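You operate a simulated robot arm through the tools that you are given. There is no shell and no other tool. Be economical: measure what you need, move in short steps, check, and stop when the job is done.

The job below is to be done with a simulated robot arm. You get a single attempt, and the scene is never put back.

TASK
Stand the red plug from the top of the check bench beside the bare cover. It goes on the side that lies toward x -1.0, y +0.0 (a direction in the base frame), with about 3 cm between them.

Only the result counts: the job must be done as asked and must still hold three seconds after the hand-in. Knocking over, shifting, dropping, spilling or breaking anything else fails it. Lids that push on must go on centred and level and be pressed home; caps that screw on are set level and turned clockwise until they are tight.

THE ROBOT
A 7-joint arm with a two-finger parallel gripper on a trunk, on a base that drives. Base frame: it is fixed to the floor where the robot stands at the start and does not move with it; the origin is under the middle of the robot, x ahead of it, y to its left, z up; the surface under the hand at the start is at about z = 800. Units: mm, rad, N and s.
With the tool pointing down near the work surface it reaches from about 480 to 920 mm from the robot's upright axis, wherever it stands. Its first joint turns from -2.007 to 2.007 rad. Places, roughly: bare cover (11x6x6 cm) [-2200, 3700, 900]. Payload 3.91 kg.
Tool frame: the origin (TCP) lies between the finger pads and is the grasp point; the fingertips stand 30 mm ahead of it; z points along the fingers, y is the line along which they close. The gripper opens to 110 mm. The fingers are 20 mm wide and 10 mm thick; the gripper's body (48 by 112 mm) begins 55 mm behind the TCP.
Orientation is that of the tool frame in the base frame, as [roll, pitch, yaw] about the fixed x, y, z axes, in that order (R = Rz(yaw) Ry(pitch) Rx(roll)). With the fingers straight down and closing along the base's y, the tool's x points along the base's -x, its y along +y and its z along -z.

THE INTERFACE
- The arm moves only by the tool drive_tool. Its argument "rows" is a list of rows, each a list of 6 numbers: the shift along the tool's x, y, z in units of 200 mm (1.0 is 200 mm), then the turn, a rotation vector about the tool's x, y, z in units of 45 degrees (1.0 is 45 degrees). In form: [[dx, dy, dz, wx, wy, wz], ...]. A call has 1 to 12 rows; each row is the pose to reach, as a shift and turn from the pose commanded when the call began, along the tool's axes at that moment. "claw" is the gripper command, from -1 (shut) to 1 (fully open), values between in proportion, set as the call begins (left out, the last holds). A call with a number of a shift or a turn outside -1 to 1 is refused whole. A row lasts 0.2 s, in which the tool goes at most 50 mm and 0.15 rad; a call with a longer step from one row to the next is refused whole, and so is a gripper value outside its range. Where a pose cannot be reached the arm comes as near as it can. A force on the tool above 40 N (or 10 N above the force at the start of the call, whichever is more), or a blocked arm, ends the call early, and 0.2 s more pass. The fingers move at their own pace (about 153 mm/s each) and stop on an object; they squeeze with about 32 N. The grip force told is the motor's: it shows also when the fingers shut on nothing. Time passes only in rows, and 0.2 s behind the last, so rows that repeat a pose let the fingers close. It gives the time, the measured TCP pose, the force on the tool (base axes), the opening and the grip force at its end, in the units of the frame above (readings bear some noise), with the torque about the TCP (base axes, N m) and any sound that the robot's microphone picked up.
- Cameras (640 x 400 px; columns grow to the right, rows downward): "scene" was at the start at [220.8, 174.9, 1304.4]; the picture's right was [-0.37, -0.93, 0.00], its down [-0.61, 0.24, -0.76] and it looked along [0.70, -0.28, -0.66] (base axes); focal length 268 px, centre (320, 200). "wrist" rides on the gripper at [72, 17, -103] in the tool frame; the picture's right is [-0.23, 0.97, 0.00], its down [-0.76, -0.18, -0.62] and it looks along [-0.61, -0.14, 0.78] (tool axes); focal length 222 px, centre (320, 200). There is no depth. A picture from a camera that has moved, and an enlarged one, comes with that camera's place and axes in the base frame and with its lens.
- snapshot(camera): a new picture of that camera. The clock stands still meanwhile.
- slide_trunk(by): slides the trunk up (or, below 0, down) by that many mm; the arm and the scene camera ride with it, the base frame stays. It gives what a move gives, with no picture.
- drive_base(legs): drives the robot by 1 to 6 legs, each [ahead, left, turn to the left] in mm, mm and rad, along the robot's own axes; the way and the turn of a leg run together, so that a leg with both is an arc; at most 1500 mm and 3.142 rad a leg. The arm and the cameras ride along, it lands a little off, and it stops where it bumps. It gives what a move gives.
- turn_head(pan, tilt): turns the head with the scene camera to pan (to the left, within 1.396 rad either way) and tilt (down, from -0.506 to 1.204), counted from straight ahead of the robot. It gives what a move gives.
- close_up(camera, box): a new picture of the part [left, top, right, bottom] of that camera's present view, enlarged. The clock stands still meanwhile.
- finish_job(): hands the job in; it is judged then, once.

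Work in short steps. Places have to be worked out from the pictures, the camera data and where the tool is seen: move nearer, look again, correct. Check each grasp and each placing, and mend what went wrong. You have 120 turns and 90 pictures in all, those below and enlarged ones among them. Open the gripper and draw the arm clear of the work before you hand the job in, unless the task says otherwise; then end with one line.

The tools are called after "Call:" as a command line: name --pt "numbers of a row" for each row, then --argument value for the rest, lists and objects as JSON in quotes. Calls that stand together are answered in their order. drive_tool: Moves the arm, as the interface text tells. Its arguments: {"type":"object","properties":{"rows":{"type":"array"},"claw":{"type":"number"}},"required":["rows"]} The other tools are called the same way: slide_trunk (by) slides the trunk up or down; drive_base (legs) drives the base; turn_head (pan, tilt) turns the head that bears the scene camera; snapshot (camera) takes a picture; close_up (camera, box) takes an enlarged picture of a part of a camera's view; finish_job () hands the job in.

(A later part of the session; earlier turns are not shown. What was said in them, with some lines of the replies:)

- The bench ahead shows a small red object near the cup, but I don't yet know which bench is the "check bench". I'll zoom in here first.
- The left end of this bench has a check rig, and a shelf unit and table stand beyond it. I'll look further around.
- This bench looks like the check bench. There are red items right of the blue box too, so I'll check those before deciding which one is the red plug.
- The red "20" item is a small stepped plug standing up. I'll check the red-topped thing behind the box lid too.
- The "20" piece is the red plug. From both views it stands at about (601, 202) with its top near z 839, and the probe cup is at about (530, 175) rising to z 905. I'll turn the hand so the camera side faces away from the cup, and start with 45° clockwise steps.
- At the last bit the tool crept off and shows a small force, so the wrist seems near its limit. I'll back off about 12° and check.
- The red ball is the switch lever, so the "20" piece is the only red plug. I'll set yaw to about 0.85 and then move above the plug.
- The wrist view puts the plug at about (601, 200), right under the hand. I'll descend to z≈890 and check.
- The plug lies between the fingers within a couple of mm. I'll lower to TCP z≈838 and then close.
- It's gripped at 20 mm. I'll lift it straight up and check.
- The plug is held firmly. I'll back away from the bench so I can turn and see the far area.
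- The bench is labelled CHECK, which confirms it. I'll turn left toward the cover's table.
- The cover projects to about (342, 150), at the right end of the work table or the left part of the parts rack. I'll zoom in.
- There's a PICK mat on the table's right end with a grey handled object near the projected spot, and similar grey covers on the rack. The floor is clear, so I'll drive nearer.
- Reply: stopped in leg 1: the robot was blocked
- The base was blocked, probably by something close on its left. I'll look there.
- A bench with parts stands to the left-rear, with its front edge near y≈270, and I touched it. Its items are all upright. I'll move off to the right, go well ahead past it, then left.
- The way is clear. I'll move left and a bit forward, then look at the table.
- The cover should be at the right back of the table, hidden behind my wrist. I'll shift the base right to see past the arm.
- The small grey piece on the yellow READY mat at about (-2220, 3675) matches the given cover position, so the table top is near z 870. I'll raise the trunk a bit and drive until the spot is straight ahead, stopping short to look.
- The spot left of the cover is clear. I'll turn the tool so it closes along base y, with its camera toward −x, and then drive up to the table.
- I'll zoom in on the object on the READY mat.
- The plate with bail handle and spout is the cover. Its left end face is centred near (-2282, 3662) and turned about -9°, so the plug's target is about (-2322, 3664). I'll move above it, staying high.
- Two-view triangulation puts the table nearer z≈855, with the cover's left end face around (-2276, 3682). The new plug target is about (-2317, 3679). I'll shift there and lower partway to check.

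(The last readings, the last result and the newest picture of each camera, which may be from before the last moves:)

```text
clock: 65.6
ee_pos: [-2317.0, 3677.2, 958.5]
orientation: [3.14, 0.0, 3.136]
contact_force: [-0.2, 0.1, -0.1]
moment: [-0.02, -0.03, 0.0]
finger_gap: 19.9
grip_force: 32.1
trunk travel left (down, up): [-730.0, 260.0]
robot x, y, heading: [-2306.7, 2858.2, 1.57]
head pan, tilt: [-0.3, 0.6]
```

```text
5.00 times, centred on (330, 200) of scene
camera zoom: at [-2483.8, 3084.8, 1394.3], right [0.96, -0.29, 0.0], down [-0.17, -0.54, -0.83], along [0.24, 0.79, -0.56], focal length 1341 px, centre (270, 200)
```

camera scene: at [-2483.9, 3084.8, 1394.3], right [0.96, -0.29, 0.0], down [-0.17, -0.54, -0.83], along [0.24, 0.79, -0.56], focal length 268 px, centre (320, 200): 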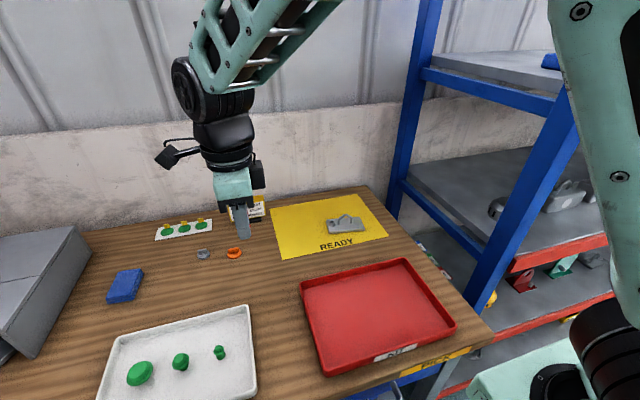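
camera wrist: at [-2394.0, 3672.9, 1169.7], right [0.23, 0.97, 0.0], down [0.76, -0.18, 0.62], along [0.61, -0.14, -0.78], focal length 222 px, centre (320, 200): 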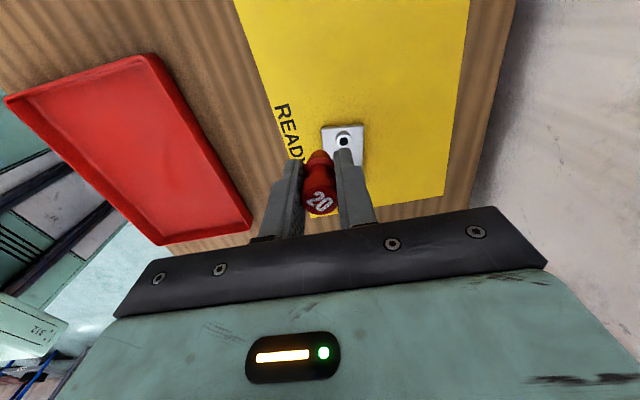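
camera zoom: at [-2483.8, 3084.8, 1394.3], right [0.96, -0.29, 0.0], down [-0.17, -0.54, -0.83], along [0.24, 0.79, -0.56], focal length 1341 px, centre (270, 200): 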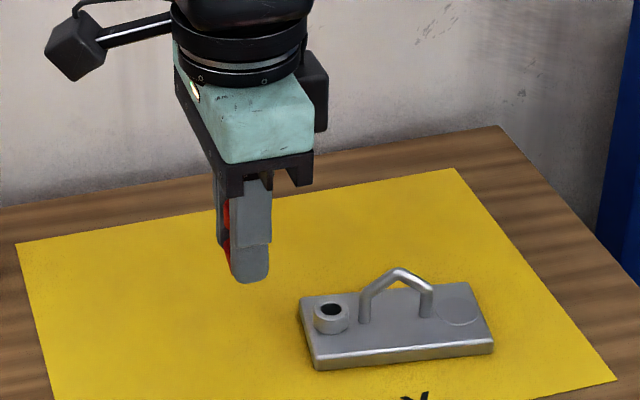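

The projected fingertip matches the picture, so the camera calibration is good. I'll lower to TCP z≈912 and compare again.

Call:
drive_tool --pt "0 0.01 0.1 0 0 0" --pt "0 0.01 0.2 0 0 0" --pt "0 0.01 0.23 0 0 0" --pt "0 0.01 0.23 0 0 0"

Call:
close_up --camera "scene" --box '[290, 185, 380, 245]'

```text
clock: 66.6
ee_pos: [-2316.7, 3681.8, 911.2]
orientation: [3.141, 0.0, 3.138]
contact_force: [0.6, 0.9, 0.7]
moment: [0.0, 0.0, 0.01]
finger_gap: 20.0
grip_force: 32.2
trunk travel left (down, up): [-730.0, 260.0]
robot x, y, heading: [-2305.7, 2859.9, 1.577]
head pan, tilt: [-0.3, 0.6]
```

```text
6.67 times, centred on (335, 215) of scene
camera zoom: at [-2483.8, 3084.8, 1394.3], right [0.96, -0.29, 0.0], down [-0.17, -0.54, -0.83], along [0.24, 0.79, -0.56], focal length 1788 px, centre (220, 100)
```

zoom: 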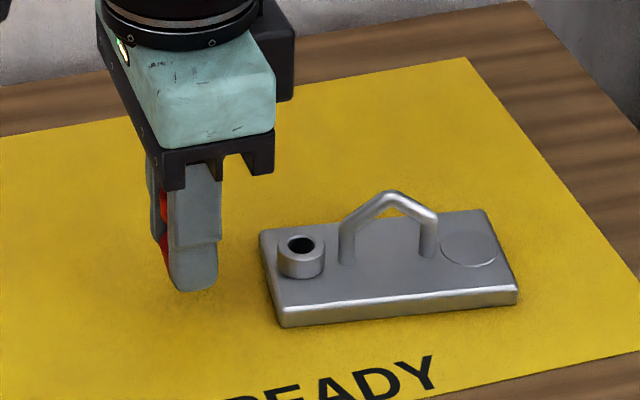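

Gap and alignment look right. I'll descend gently toward contact, expected around TCP z 890.

Call:
drive_tool --pt "0 0 0.03 0 0 0" --pt "0 0 0.06 0 0 0" --pt "0 0 0.075 0 0 0" --pt "0 0 0.075 0 0 0"

Call:
close_up --camera "scene" --box '[290, 185, 380, 245]'

```text
clock: 67.6
ee_pos: [-2316.8, 3681.0, 896.4]
orientation: [3.138, 0.001, 3.138]
contact_force: [0.3, -0.1, 4.2]
moment: [-0.05, -0.02, -0.01]
finger_gap: 19.9
grip_force: 32.1
trunk travel left (down, up): [-730.0, 260.0]
robot x, y, heading: [-2303.4, 2858.0, 1.568]
head pan, tilt: [-0.3, 0.6]
```

```text
6.67 times, centred on (335, 215) of scene
camera zoom: at [-2483.8, 3084.6, 1394.4], right [0.96, -0.29, 0.0], down [-0.17, -0.54, -0.83], along [0.24, 0.79, -0.56], focal length 1788 px, centre (220, 100)
```

zoom: 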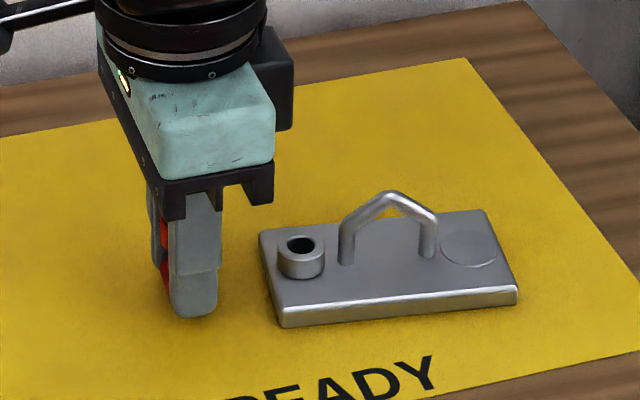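

A 4 N upward force says the plug is touching, so the table is near z 860 and the cover centre near (-2224, 3666). I'll lift slightly, nudge 7 mm toward −y and 1.5 mm toward −x, and lower again.

Call:
drive_tool --pt "0 0 -0.03 0 0 0" --pt "0.008 -0.035 -0.03 0 0 0" --pt "0.008 -0.035 -0.015 0 0 0" --pt "0.008 -0.035 0.0 0 0 0" --pt "0.008 -0.035 0.003 0 0 0"

```text
clock: 68.8
ee_pos: [-2317.0, 3672.2, 897.0]
orientation: [3.138, -0.001, 3.139]
contact_force: [0.7, -3.1, 10.4]
moment: [-0.17, -0.07, 0.04]
finger_gap: 20.1
grip_force: 32.5
trunk travel left (down, up): [-730.0, 260.0]
robot x, y, heading: [-2302.9, 2857.0, 1.571]
head pan, tilt: [-0.3, 0.6]
```

It's seated with about 10 N. I'll ease off slightly and open the fingers just enough.

Call:
drive_tool --pt "0 0 -0.003 0 0 0" --pt "0 0 -0.003 0 0 0"

Call:
drive_tool --pt "0 0 0 0 0 0" --pt "0 0 0 0 0 0" --pt "0 0 0 0 0 0" --claw -0.3

Call:
snapshot --camera "wrist"

```text
clock: 69.4
ee_pos: [-2317.8, 3673.3, 896.9]
orientation: [3.137, 0.0, 3.138]
contact_force: [1.4, 0.7, 7.7]
moment: [0.01, -0.06, 0.01]
finger_gap: 20.2
grip_force: 31.8
trunk travel left (down, up): [-730.0, 260.0]
robot x, y, heading: [-2307.1, 2856.6, 1.57]
head pan, tilt: [-0.3, 0.6]
```

```text
clock: 70.2
ee_pos: [-2319.3, 3674.1, 896.7]
orientation: [3.139, -0.001, 3.138]
contact_force: [0.2, 0.6, -0.2]
moment: [0.0, 0.02, 0.03]
finger_gap: 38.3
grip_force: 0.1
trunk travel left (down, up): [-730.0, 260.0]
robot x, y, heading: [-2305.8, 2857.9, 1.575]
head pan, tilt: [-0.3, 0.6]
```

```text
50 pictures are left
camera wrist: at [-2391.3, 3690.2, 998.5], right [0.23, 0.97, 0.0], down [0.76, -0.18, 0.62], along [0.61, -0.14, -0.78], focal length 222 px, centre (320, 200)
```

wrist: 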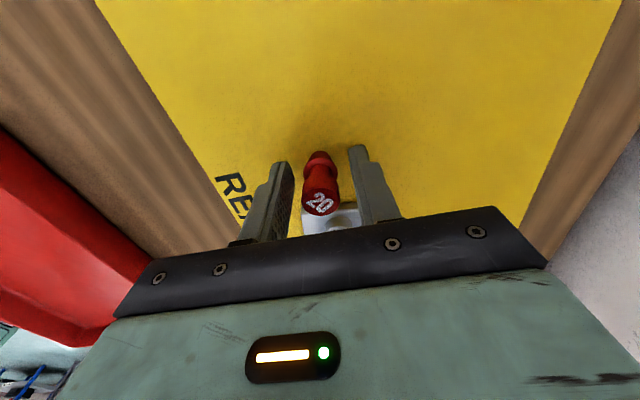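

The plug stands free between the open fingers. I'll raise the hand straight up and inspect.

Call:
drive_tool --pt "0 0 -0.1 0 0 0" --pt "0 0 -0.25 0 0 0" --pt "0 0 -0.45 0 0 0" --pt "0 0 -0.65 0 0 0" --pt "0 0 -0.85 0 0 0" --pt "0 0 -1.0 0 0 0"

Call:
close_up --camera "scene" --box '[290, 185, 380, 245]'

Call:
close_up --camera "wrist" --box '[240, 80, 440, 220]'

```text
clock: 71.6
ee_pos: [-2319.3, 3673.0, 1097.2]
orientation: [3.14, -0.002, 3.138]
contact_force: [0.7, 0.7, -0.2]
moment: [-0.06, 0.0, -0.02]
finger_gap: 38.5
grip_force: 0.1
trunk travel left (down, up): [-730.0, 260.0]
robot x, y, heading: [-2305.2, 2856.2, 1.57]
head pan, tilt: [-0.3, 0.6]
```

```text
6.67 times, centred on (335, 215) of scene
camera zoom: at [-2483.8, 3085.0, 1394.2], right [0.96, -0.29, 0.0], down [-0.17, -0.54, -0.82], along [0.24, 0.79, -0.57], focal length 1788 px, centre (220, 100)
```

zoom: 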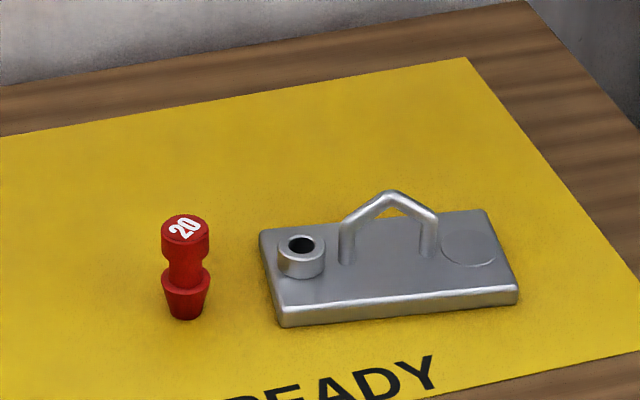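

```text
2.86 times, centred on (340, 150) of wrist
camera zoom: at [-2391.6, 3690.5, 1198.4], right [0.23, 0.97, 0.0], down [0.76, -0.18, 0.62], along [0.61, -0.14, -0.78], focal length 635 px, centre (263, 343)
```

zoom: 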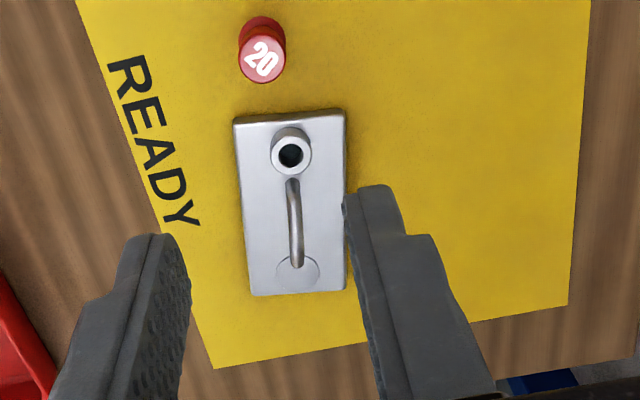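

The plug stands upright at about (-2317, 3674), on the cover's −x side, with a gap of about 27–30 mm and the cover undisturbed. I'll back the robot and arm clear of the table.

Call:
drive_base --legs '[[-450, 0, 0]]'

Call:
snapshot --camera "scene"

```text
clock: 74.3
ee_pos: [-2317.9, 3224.5, 1095.7]
orientation: [3.14, 0.001, 3.137]
contact_force: [0.2, -0.1, -0.2]
moment: [-0.02, 0.0, 0.01]
finger_gap: 38.4
grip_force: 0.0
trunk travel left (down, up): [-730.0, 260.0]
robot x, y, heading: [-2304.7, 2409.8, 1.571]
head pan, tilt: [-0.3, 0.6]
```

```text
47 pictures are left
camera scene: at [-2483.4, 2636.3, 1394.3], right [0.96, -0.3, 0.0], down [-0.17, -0.54, -0.83], along [0.24, 0.79, -0.56], focal length 268 px, centre (320, 200)
```

scene: 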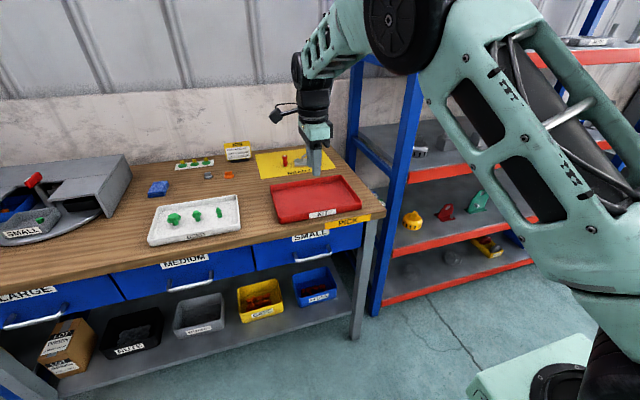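

The plug is standing, the gripper is open and the arm is clear, so I'll hand in.

Call:
finish_job

```text
The job is handed in.
```

The red plug from the check bench stands upright on the cover's −x side, with a measured gap of about 2.7–3 cm; on the way the base bumped another bench, whose parts looked upright afterwards, but I had no earlier view to compare with.
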